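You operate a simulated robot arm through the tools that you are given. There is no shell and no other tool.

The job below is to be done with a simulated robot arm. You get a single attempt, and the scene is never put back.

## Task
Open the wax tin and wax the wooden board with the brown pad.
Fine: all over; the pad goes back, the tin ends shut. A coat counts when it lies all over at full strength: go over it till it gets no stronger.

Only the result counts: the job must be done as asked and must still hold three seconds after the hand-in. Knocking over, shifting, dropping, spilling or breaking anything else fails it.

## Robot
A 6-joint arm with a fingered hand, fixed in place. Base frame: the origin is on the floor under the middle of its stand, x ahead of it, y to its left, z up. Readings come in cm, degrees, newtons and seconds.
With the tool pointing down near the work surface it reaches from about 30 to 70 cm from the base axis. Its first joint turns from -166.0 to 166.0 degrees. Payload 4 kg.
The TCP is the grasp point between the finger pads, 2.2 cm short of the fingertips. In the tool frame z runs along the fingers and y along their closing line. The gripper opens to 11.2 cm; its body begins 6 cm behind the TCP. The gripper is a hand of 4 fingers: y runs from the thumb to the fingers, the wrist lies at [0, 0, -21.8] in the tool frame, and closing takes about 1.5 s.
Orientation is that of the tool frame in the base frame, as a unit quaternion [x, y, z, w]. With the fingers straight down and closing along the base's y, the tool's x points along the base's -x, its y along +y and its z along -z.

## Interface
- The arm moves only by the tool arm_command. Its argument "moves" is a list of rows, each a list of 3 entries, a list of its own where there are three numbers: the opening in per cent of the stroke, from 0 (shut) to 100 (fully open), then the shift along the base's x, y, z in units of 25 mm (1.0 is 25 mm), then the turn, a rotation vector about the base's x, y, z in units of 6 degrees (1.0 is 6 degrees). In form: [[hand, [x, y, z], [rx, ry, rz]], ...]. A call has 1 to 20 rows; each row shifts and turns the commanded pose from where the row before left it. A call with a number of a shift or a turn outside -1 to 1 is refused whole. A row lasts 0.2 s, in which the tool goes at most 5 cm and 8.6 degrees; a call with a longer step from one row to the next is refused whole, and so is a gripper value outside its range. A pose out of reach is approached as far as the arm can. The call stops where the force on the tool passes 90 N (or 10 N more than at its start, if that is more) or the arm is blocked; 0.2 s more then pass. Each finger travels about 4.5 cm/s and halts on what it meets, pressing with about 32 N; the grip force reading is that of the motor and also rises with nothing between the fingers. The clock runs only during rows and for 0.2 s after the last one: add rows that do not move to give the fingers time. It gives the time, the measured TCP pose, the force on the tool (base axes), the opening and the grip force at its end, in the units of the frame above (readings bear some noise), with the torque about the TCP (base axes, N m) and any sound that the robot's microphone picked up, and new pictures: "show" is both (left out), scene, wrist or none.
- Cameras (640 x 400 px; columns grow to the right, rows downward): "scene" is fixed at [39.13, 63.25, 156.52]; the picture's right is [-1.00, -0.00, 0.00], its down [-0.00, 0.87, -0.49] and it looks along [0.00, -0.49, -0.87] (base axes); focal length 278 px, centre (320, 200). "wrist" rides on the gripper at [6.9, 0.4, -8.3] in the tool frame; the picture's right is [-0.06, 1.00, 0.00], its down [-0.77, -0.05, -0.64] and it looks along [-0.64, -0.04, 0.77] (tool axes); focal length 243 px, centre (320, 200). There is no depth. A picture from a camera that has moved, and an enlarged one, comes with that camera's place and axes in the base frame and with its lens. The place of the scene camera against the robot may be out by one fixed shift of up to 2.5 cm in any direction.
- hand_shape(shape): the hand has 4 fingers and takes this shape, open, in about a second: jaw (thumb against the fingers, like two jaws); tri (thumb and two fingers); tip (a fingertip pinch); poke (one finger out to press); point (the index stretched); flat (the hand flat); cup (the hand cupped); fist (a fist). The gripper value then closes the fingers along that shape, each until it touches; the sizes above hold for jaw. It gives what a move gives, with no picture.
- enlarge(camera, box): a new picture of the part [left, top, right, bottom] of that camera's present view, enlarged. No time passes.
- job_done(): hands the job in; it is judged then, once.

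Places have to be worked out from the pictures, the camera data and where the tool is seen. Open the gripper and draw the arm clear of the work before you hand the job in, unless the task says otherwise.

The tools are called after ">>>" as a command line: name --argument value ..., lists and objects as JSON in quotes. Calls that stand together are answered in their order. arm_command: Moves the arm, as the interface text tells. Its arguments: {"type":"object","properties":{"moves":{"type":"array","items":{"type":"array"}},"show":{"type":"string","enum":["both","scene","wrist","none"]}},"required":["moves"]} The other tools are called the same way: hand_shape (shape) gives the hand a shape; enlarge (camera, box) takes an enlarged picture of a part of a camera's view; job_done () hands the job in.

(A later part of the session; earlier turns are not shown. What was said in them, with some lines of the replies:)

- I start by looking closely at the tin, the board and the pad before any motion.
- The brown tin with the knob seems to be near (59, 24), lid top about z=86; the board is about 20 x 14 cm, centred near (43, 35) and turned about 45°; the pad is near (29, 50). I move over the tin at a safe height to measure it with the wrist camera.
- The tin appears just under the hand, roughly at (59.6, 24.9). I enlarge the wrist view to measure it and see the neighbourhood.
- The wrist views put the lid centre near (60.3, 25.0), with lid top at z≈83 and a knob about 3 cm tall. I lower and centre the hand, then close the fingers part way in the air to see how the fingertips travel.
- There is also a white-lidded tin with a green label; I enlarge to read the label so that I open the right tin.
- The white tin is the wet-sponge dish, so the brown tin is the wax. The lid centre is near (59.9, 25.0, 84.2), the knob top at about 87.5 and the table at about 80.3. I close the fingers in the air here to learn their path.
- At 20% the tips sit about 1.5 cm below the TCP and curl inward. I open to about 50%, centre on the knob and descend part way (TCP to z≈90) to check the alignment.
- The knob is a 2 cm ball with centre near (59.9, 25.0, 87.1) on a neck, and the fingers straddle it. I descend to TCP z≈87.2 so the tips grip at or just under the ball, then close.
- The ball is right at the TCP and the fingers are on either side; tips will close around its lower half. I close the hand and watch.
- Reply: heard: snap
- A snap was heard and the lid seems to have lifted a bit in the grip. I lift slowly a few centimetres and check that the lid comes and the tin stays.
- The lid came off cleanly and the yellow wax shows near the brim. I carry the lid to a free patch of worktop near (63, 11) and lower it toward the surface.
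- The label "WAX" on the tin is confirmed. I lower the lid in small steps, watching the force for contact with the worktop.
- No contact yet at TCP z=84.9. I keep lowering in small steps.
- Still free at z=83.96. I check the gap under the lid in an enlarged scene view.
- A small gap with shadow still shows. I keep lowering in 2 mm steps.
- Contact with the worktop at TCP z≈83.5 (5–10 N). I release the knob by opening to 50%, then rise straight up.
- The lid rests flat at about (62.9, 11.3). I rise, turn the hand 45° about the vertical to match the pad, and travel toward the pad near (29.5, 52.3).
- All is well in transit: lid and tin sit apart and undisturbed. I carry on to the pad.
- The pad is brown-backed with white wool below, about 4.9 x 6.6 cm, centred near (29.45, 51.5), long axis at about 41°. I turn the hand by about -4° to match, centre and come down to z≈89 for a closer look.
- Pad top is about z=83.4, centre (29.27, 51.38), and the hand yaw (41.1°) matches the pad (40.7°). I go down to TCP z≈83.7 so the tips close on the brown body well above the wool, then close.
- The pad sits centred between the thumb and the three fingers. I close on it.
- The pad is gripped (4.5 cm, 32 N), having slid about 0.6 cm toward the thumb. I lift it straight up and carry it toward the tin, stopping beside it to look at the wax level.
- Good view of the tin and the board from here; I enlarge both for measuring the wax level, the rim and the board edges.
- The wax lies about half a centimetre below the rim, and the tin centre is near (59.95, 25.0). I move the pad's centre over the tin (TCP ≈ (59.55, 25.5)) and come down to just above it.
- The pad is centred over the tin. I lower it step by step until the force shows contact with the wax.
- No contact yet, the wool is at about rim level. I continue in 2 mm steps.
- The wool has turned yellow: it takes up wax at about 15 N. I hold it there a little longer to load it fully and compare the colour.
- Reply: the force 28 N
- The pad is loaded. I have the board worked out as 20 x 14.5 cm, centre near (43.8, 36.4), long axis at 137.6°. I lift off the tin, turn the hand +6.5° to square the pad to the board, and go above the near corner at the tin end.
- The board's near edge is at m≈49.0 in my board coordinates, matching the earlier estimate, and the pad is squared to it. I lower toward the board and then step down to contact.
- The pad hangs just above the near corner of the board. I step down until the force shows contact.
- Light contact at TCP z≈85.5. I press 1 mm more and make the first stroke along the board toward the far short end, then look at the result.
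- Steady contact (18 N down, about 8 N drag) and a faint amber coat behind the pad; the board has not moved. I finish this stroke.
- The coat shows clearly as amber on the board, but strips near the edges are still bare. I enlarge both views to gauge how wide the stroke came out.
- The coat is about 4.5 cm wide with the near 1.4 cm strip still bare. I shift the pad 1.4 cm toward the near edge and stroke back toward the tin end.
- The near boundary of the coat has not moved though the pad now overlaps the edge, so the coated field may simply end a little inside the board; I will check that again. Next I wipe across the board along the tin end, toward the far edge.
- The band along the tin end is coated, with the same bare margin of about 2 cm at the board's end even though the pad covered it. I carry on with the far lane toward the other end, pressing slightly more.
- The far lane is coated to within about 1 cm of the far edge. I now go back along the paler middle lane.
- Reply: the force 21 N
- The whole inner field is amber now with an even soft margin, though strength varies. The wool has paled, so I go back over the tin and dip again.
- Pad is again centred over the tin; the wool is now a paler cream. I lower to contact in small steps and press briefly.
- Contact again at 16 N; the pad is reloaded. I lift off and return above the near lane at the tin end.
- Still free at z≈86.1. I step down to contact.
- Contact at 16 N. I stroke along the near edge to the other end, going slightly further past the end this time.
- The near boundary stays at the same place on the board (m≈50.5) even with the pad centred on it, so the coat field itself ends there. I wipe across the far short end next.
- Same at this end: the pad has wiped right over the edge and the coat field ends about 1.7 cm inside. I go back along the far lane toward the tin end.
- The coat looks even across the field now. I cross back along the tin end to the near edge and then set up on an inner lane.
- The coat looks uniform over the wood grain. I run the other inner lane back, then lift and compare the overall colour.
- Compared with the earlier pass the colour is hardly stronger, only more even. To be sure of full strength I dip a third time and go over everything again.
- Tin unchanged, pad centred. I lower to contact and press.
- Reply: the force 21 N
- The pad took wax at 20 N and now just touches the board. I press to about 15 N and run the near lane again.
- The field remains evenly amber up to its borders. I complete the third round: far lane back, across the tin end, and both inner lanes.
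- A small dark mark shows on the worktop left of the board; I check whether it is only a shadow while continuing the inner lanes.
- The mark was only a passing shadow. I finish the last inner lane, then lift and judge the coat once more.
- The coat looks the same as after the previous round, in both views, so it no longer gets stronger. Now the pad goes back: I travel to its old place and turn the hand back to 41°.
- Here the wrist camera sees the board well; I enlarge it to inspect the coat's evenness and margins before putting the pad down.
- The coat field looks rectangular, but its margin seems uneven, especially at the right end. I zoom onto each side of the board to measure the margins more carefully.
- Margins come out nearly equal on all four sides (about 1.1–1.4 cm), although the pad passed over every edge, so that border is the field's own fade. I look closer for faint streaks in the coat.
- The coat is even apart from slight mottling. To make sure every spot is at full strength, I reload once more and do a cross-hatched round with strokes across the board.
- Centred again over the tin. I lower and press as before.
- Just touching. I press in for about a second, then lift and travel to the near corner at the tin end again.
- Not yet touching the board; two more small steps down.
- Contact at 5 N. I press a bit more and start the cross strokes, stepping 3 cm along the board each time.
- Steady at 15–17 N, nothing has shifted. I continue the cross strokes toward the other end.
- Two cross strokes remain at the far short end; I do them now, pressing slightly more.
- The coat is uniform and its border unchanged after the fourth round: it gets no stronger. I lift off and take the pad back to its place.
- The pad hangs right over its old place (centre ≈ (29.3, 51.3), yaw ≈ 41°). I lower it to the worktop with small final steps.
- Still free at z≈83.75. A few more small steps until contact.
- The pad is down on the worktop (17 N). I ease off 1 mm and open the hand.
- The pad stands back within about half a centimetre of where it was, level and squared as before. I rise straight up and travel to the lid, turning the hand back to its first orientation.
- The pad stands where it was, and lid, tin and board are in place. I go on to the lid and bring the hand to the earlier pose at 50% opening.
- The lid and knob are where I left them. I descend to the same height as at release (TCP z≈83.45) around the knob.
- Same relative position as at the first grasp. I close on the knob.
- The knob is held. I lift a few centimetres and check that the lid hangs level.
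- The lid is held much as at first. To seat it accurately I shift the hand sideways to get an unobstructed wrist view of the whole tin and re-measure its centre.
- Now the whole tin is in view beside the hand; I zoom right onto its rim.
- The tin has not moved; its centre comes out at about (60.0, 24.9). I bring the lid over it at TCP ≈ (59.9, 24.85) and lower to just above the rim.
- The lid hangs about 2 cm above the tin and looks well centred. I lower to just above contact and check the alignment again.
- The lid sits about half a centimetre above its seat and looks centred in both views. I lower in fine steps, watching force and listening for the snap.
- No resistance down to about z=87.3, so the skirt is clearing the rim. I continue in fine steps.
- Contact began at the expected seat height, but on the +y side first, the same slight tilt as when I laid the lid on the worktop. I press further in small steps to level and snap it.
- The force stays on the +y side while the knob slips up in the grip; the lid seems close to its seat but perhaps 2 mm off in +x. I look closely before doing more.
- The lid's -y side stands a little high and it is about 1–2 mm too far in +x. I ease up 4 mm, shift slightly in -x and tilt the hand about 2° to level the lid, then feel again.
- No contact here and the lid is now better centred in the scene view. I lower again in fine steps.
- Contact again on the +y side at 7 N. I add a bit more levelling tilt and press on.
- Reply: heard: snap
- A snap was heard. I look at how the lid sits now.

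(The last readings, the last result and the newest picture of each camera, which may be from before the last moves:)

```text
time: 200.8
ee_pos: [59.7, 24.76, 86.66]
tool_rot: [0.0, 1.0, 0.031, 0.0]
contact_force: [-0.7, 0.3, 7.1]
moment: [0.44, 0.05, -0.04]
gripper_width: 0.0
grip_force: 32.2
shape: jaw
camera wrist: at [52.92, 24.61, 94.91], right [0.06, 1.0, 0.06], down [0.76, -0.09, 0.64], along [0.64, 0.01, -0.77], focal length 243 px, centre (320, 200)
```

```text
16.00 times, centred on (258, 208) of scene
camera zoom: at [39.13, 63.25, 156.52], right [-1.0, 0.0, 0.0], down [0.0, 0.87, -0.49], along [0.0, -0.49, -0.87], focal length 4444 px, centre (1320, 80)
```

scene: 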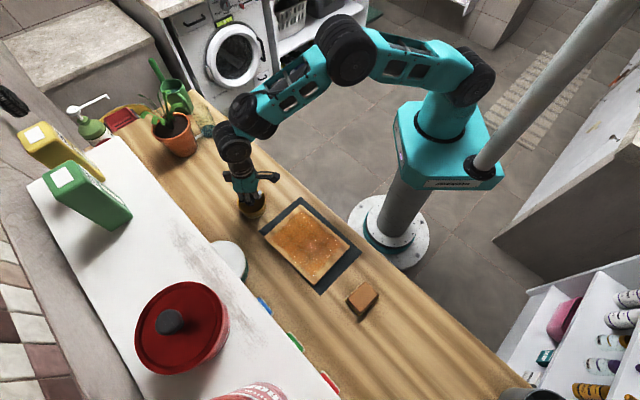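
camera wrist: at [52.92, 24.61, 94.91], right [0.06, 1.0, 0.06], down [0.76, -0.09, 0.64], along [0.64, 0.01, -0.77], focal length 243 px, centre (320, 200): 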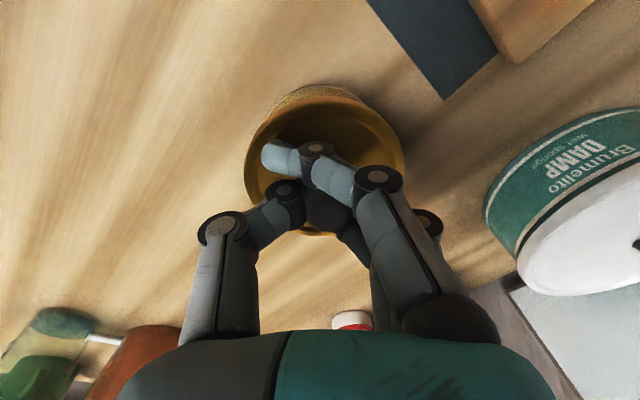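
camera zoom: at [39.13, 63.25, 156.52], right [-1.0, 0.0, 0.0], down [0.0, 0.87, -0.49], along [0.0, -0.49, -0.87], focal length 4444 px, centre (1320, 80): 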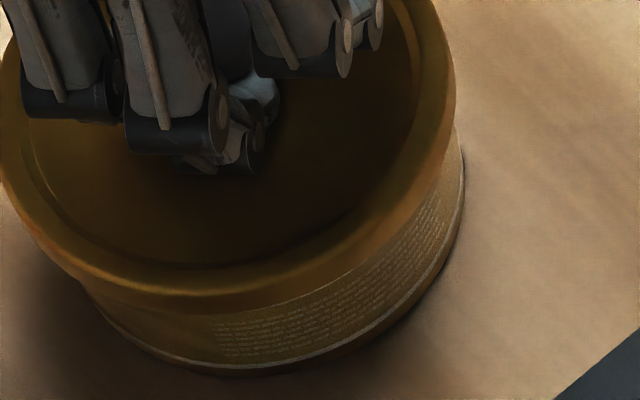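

The lid now sits where it was at the start (same outline in the scene view) and the label's upper line is covered. I open the hand gently and look.

>>> arm_command --moves '[[10, [0, 0, 0], [0, 0, 0]], [20, [0, 0, 0], [0, 0, 0]], [30, [0, 0, 0], [0, 0, 0]], [40, [0, 0, 0], [0, 0, 0]], [50, [0, 0, 0], [0, 0, 0]], [55, [0, 0, 0], [0, 0, 0]], [55, [0, 0, 0], [0, 0, 0]], [55, [0, 0, 0], [0, 0, 0]]]' --show "both"

>>> enlarge --camera "wrist" --box '[200, 60, 440, 260]'

>>> enlarge --camera "scene" --box '[225, 170, 285, 230]'

```text
time: 202.6
ee_pos: [59.78, 24.63, 86.62]
tool_rot: [0.0, 1.0, 0.031, 0.001]
contact_force: [0.9, 9.3, 16.5]
moment: [-0.15, -0.02, 0.0]
gripper_width: 4.83
grip_force: 0.1
shape: jaw
camera wrist: at [52.93, 24.64, 94.93], right [0.06, 1.0, 0.06], down [0.76, -0.09, 0.64], along [0.64, 0.01, -0.77], focal length 243 px, centre (320, 200)
```

scene: 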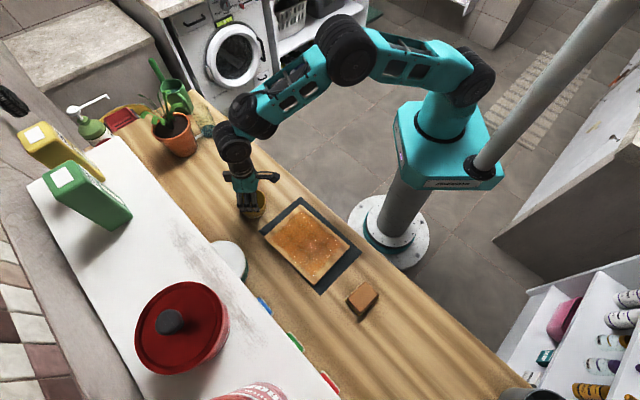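
wrist: 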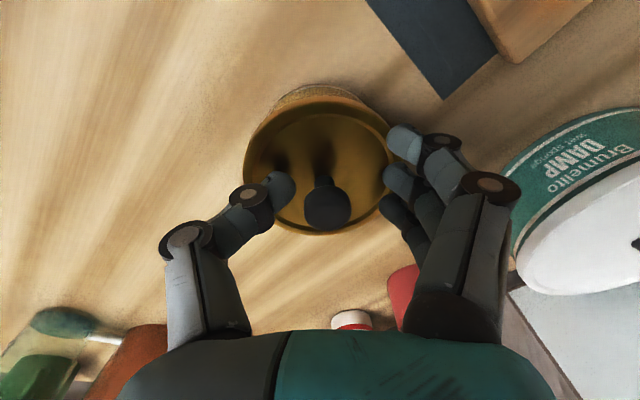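

```text
2.00 times, centred on (320, 160) of wrist
camera zoom: at [52.93, 24.64, 94.93], right [0.06, 1.0, 0.06], down [0.76, -0.09, 0.64], along [0.64, 0.01, -0.77], focal length 485 px, centre (320, 280)
```

zoom: 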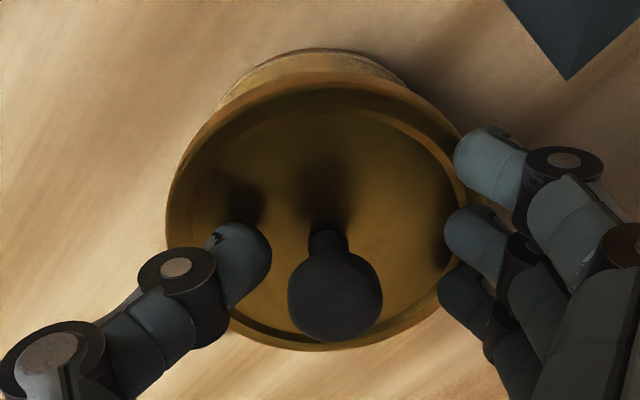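

```text
6.67 times, centred on (255, 200) of scene
camera zoom: at [39.13, 63.25, 156.52], right [-1.0, 0.0, 0.0], down [0.0, 0.87, -0.49], along [0.0, -0.49, -0.87], focal length 1852 px, centre (753, 200)
```

zoom: 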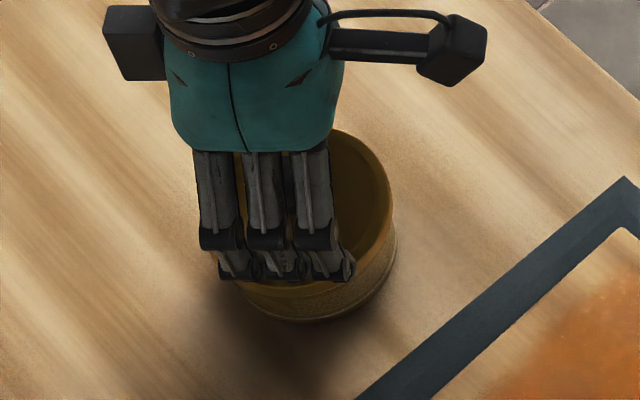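

The thumb tip rests on the lid's top (16 N down) because the hand is tilted and low; the lid itself sits well. I raise the hand straight up slowly to free it.

>>> arm_command --moves '[[55, [0, 0, 0.1], [0, 0, 0]], [55, [0, 0, 0.1], [0, 0, 0]], [55, [0, 0, 0.1], [0, 0, 0]], [55, [0, 0, 0], [0, 0, 0]]]' --show "wrist"

>>> enlarge --camera "wrist" --box '[200, 60, 440, 260]'

```text
time: 203.6
ee_pos: [59.82, 24.51, 87.4]
tool_rot: [0.001, 1.0, 0.031, -0.001]
contact_force: [0.2, 0.3, 0.0]
moment: [-0.02, 0.02, -0.02]
gripper_width: 6.08
grip_force: 0.1
shape: jaw
camera wrist: at [52.95, 24.6, 95.58], right [0.07, 1.0, 0.06], down [0.77, -0.09, 0.64], along [0.64, 0.01, -0.77], focal length 243 px, centre (320, 200)
```

wrist: 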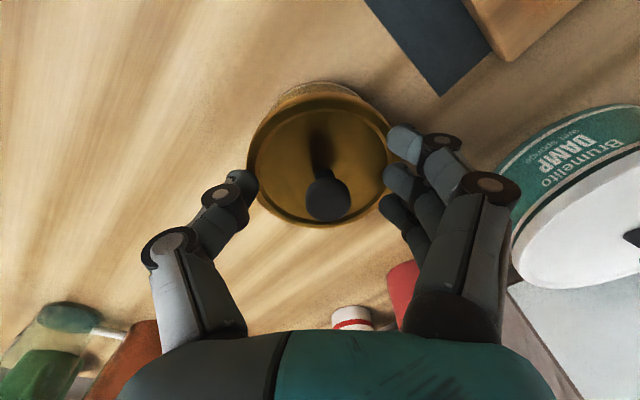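

```text
2.00 times, centred on (320, 160) of wrist
camera zoom: at [52.95, 24.6, 95.58], right [0.07, 1.0, 0.06], down [0.77, -0.09, 0.64], along [0.64, 0.01, -0.77], focal length 485 px, centre (320, 280)
```

zoom: 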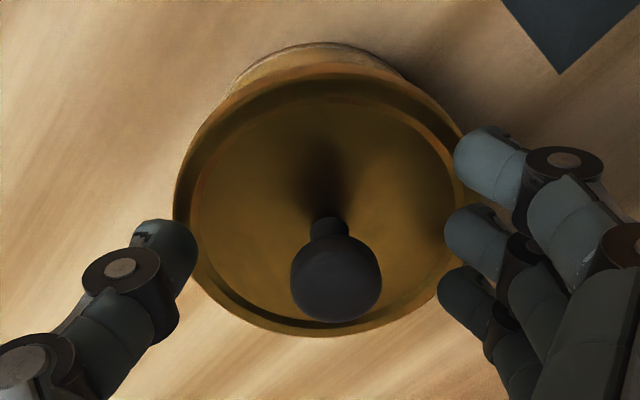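

The hand is free. I rise clear, undo the small tilt, and inspect the tin.

>>> arm_command --moves '[[55, [0, 0, 0.4], [0, 0, 0]], [55, [0, 0, 0.6], [0, 0, 0]], [55, [0, 0, 0.8], [-0.2, 0, 0]], [55, [0, 0, 0.8], [-0.2, 0, 0]], [55, [0, 0, 0.8], [-0.2, 0, 0]], [55, [0, 0, 0.8], [0, 0, 0]], [55, [0, 0, 0], [0, 0, 0]], [55, [0, 0, 0], [0, 0, 0]]]' --show "both"

>>> enlarge --camera "wrist" --box '[240, 20, 400, 160]'

>>> enlarge --camera "scene" --box '[225, 175, 285, 235]'

```text
time: 205.4
ee_pos: [59.87, 24.6, 97.85]
tool_rot: [0.0, 1.0, 0.0, 0.0]
contact_force: [0.0, -0.2, -0.1]
moment: [0.02, -0.02, 0.01]
gripper_width: 6.08
grip_force: 0.1
shape: jaw
camera wrist: at [52.99, 25.06, 106.11], right [0.06, 1.0, 0.0], down [0.77, -0.05, 0.64], along [0.64, -0.04, -0.77], focal length 243 px, centre (320, 200)
```

scene: 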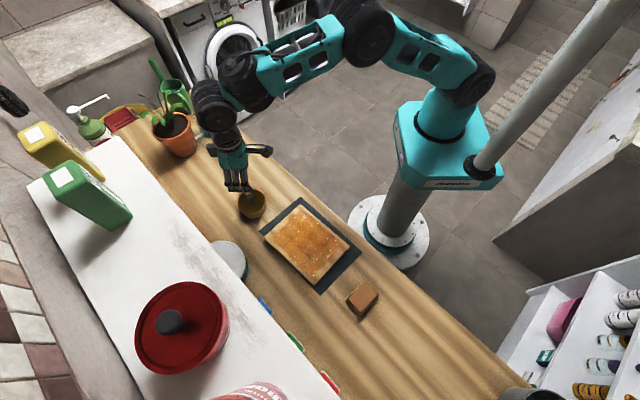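
wrist: 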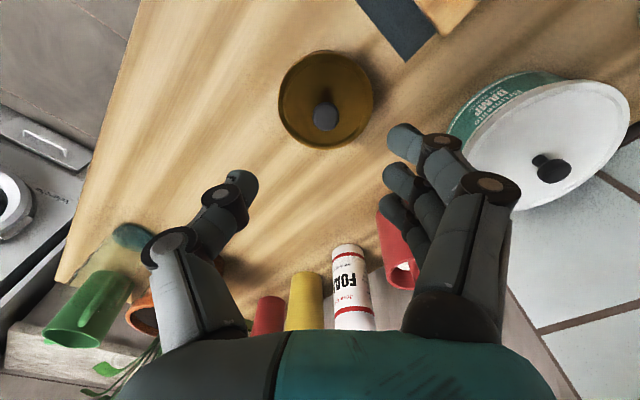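

```text
2.86 times, centred on (320, 90) of wrist
camera zoom: at [52.99, 25.06, 106.11], right [0.06, 1.0, 0.0], down [0.77, -0.05, 0.64], along [0.64, -0.04, -0.77], focal length 693 px, centre (320, 514)
```

zoom: 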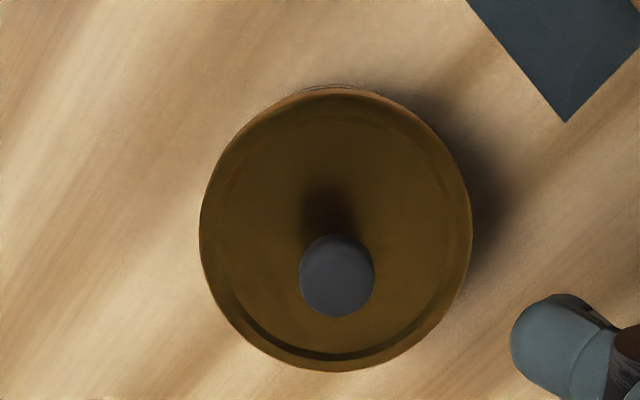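

```text
6.67 times, centred on (255, 205) of scene
camera zoom: at [39.13, 63.25, 156.52], right [-1.0, 0.0, 0.0], down [0.0, 0.87, -0.49], along [0.0, -0.49, -0.87], focal length 1852 px, centre (753, 167)
```

zoom: 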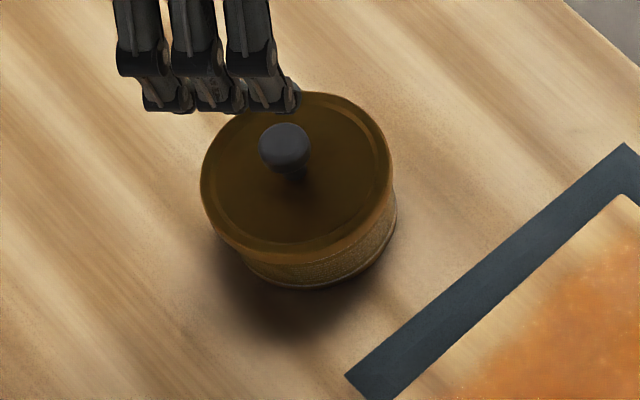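

The tin looks exactly as at the start: lid seated, knob and outline in the same place. With the hand empty, I take one last close look at the board from above before handing in.

>>> arm_command --moves '[[55, [-0.9, 0.5, 0.2], [0, 0, 0]], [55, [-0.9, 0.5, 0.2], [0, 0, 0]], [55, [-0.9, 0.5, 0.2], [0, 0, 0]], [55, [-0.9, 0.5, 0.2], [0, 0, 0]], [55, [-0.9, 0.5, 0.2], [0, 0, 0]], [55, [-0.9, 0.5, 0.2], [0, 0, 0]], [55, [0, 0, 0], [0, 0, 0]]]' --show "both"

>>> enlarge --camera "wrist" --box '[200, 0, 520, 200]'

>>> enlarge --camera "scene" --box '[340, 275, 385, 320]'

```text
time: 207.0
ee_pos: [46.42, 32.25, 100.81]
tool_rot: [0.001, 1.0, 0.0, 0.001]
contact_force: [-0.7, 0.0, -0.5]
moment: [0.03, 0.04, 0.0]
gripper_width: 6.12
grip_force: 0.0
shape: jaw
camera wrist: at [39.49, 32.6, 109.13], right [0.07, 1.0, 0.0], down [0.77, -0.05, 0.64], along [0.64, -0.04, -0.77], focal length 243 px, centre (320, 200)
```

scene: 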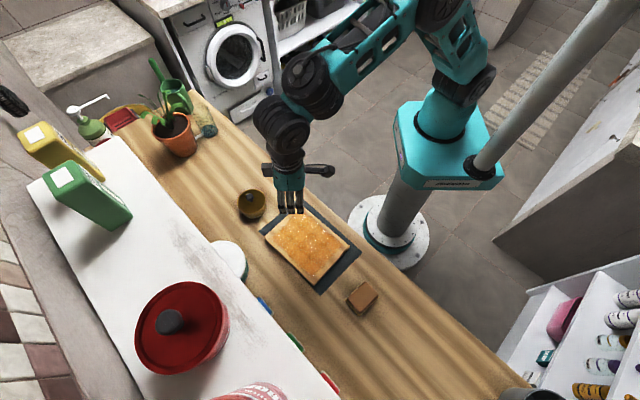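
wrist: 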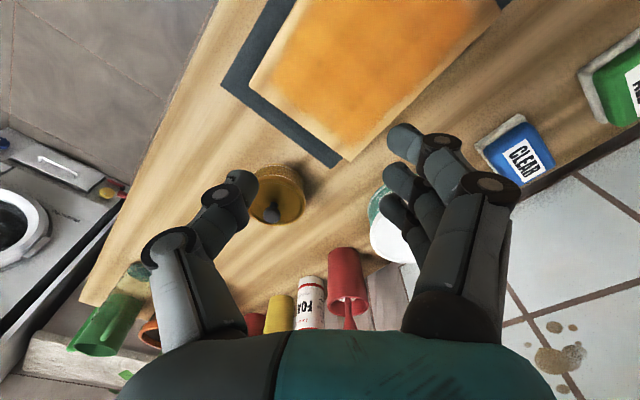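

```text
2.00 times, centred on (360, 100) of wrist
camera zoom: at [39.49, 32.6, 109.13], right [0.07, 1.0, 0.0], down [0.77, -0.05, 0.64], along [0.64, -0.04, -0.77], focal length 485 px, centre (240, 400)
```

zoom: 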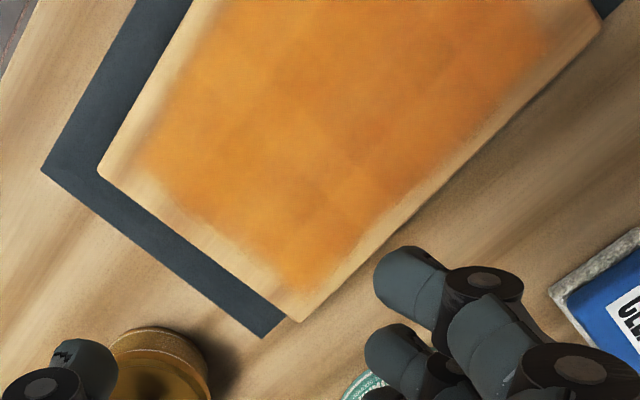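

```text
8.89 times, centred on (362, 298) of scene
camera zoom: at [39.13, 63.25, 156.52], right [-1.0, 0.0, 0.0], down [0.0, 0.87, -0.49], along [0.0, -0.49, -0.87], focal length 2469 px, centre (-58, -667)
```

zoom: 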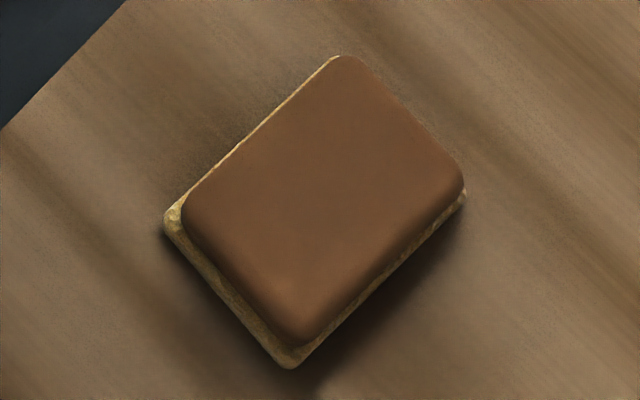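

Everything is in order: board evenly coated, pad flat in its place, tin shut. I open the hand fully and draw the arm back to its starting pose, clear of the work.

>>> arm_command --moves '[[70, [0, 0, 0.6], [0, 0, 0]], [85, [0, 0, 0.8], [0, 0, 0]], [100, [0, -0.4, 0.8], [0, 0, 0]], [100, [-0.4, -0.9, 0.6], [0, 0, 0]], [100, [-0.4, -0.9, 0.6], [0, 0, 0]], [100, [-0.4, -0.9, 0.6], [0, 0, 0]], [100, [-0.5, -0.9, 0.5], [0, 0, 0]], [100, [-0.5, -0.9, 0.2], [0, 0, 0]], [100, [-0.5, -0.9, 0], [0, 0, 0]], [100, [-0.5, -0.9, 0], [0, 0, 0]], [100, [-0.3, -0.9, 0], [0, 0, 0]], [100, [0, -0.7, 0], [0, 0, 0]], [100, [0, 0, 0], [0, 0, 0]], [100, [0, 0, 0], [0, 0, 0]]]' --show "both"

>>> enlarge --camera "scene" --box '[220, 170, 400, 330]'

```text
time: 210.0
ee_pos: [37.62, 11.28, 112.55]
tool_rot: [0.001, 1.0, 0.0, 0.0]
contact_force: [0.0, -0.1, 0.2]
moment: [0.01, 0.0, 0.01]
gripper_width: 11.17
grip_force: 0.0
shape: jaw
camera wrist: at [30.76, 11.89, 120.89], right [0.06, 1.0, 0.0], down [0.77, -0.05, 0.64], along [0.64, -0.04, -0.77], focal length 243 px, centre (320, 200)
```

scene: 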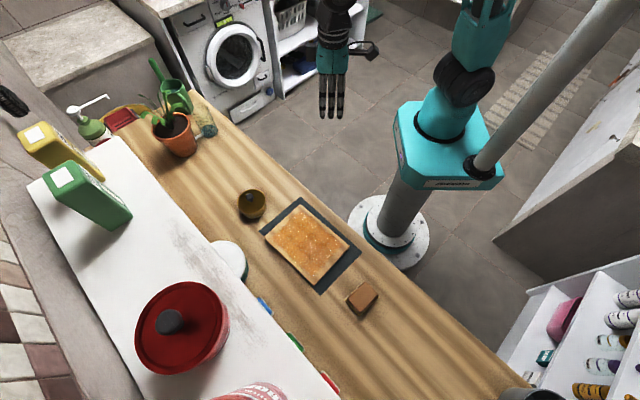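
wrist: 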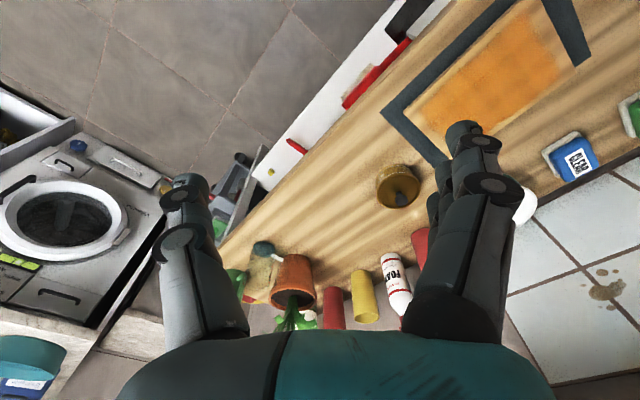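

```text
2.50 times, centred on (310, 250) of scene
camera zoom: at [39.13, 63.25, 156.52], right [-1.0, 0.0, 0.0], down [0.0, 0.87, -0.49], along [0.0, -0.49, -0.87], focal length 694 px, centre (345, 75)
```

zoom: 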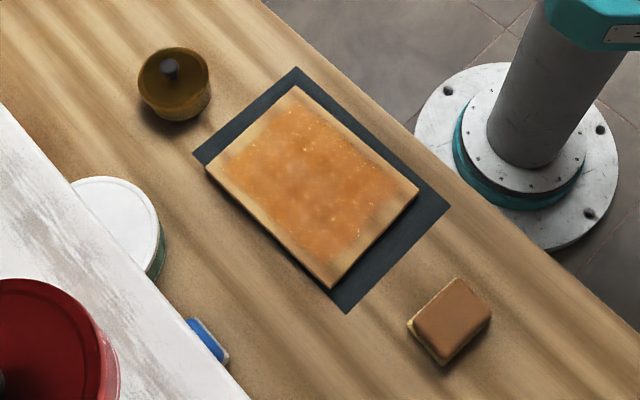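

Compared with the starting picture, tin, board and mat are unchanged and the pad is back within half a centimetre. The board is waxed, the tin shut and the arm clear, so I hand in.

>>> job_done

```text
The job is handed in.
```

The board is waxed, the tin is shut again, and the job is handed in; no verdict came back.

- **Coat:** I went over the board in four rounds, dipping the pad again before each. The colour looked the same in the last rounds, so I judged it to be at full strength.
- **Border:** a strip about 1 to 1.5 cm wide around the edge shows no visible wax. The pad went over every edge several times with pressure and that line never moved. I took it as the limit of where the coat shows, but I could not confirm that.
- **Tin:** the lid snapped back on and sits in the same place as at the start. The tin itself did not move.
- **Pad:** it is back flat on the worktop, about half a centimetre from its original spot.
- **Everything else:** the board and its mat are where they were, nothing else on the worktop was knocked or shifted, and the arm is back at its starting pose with the hand open.
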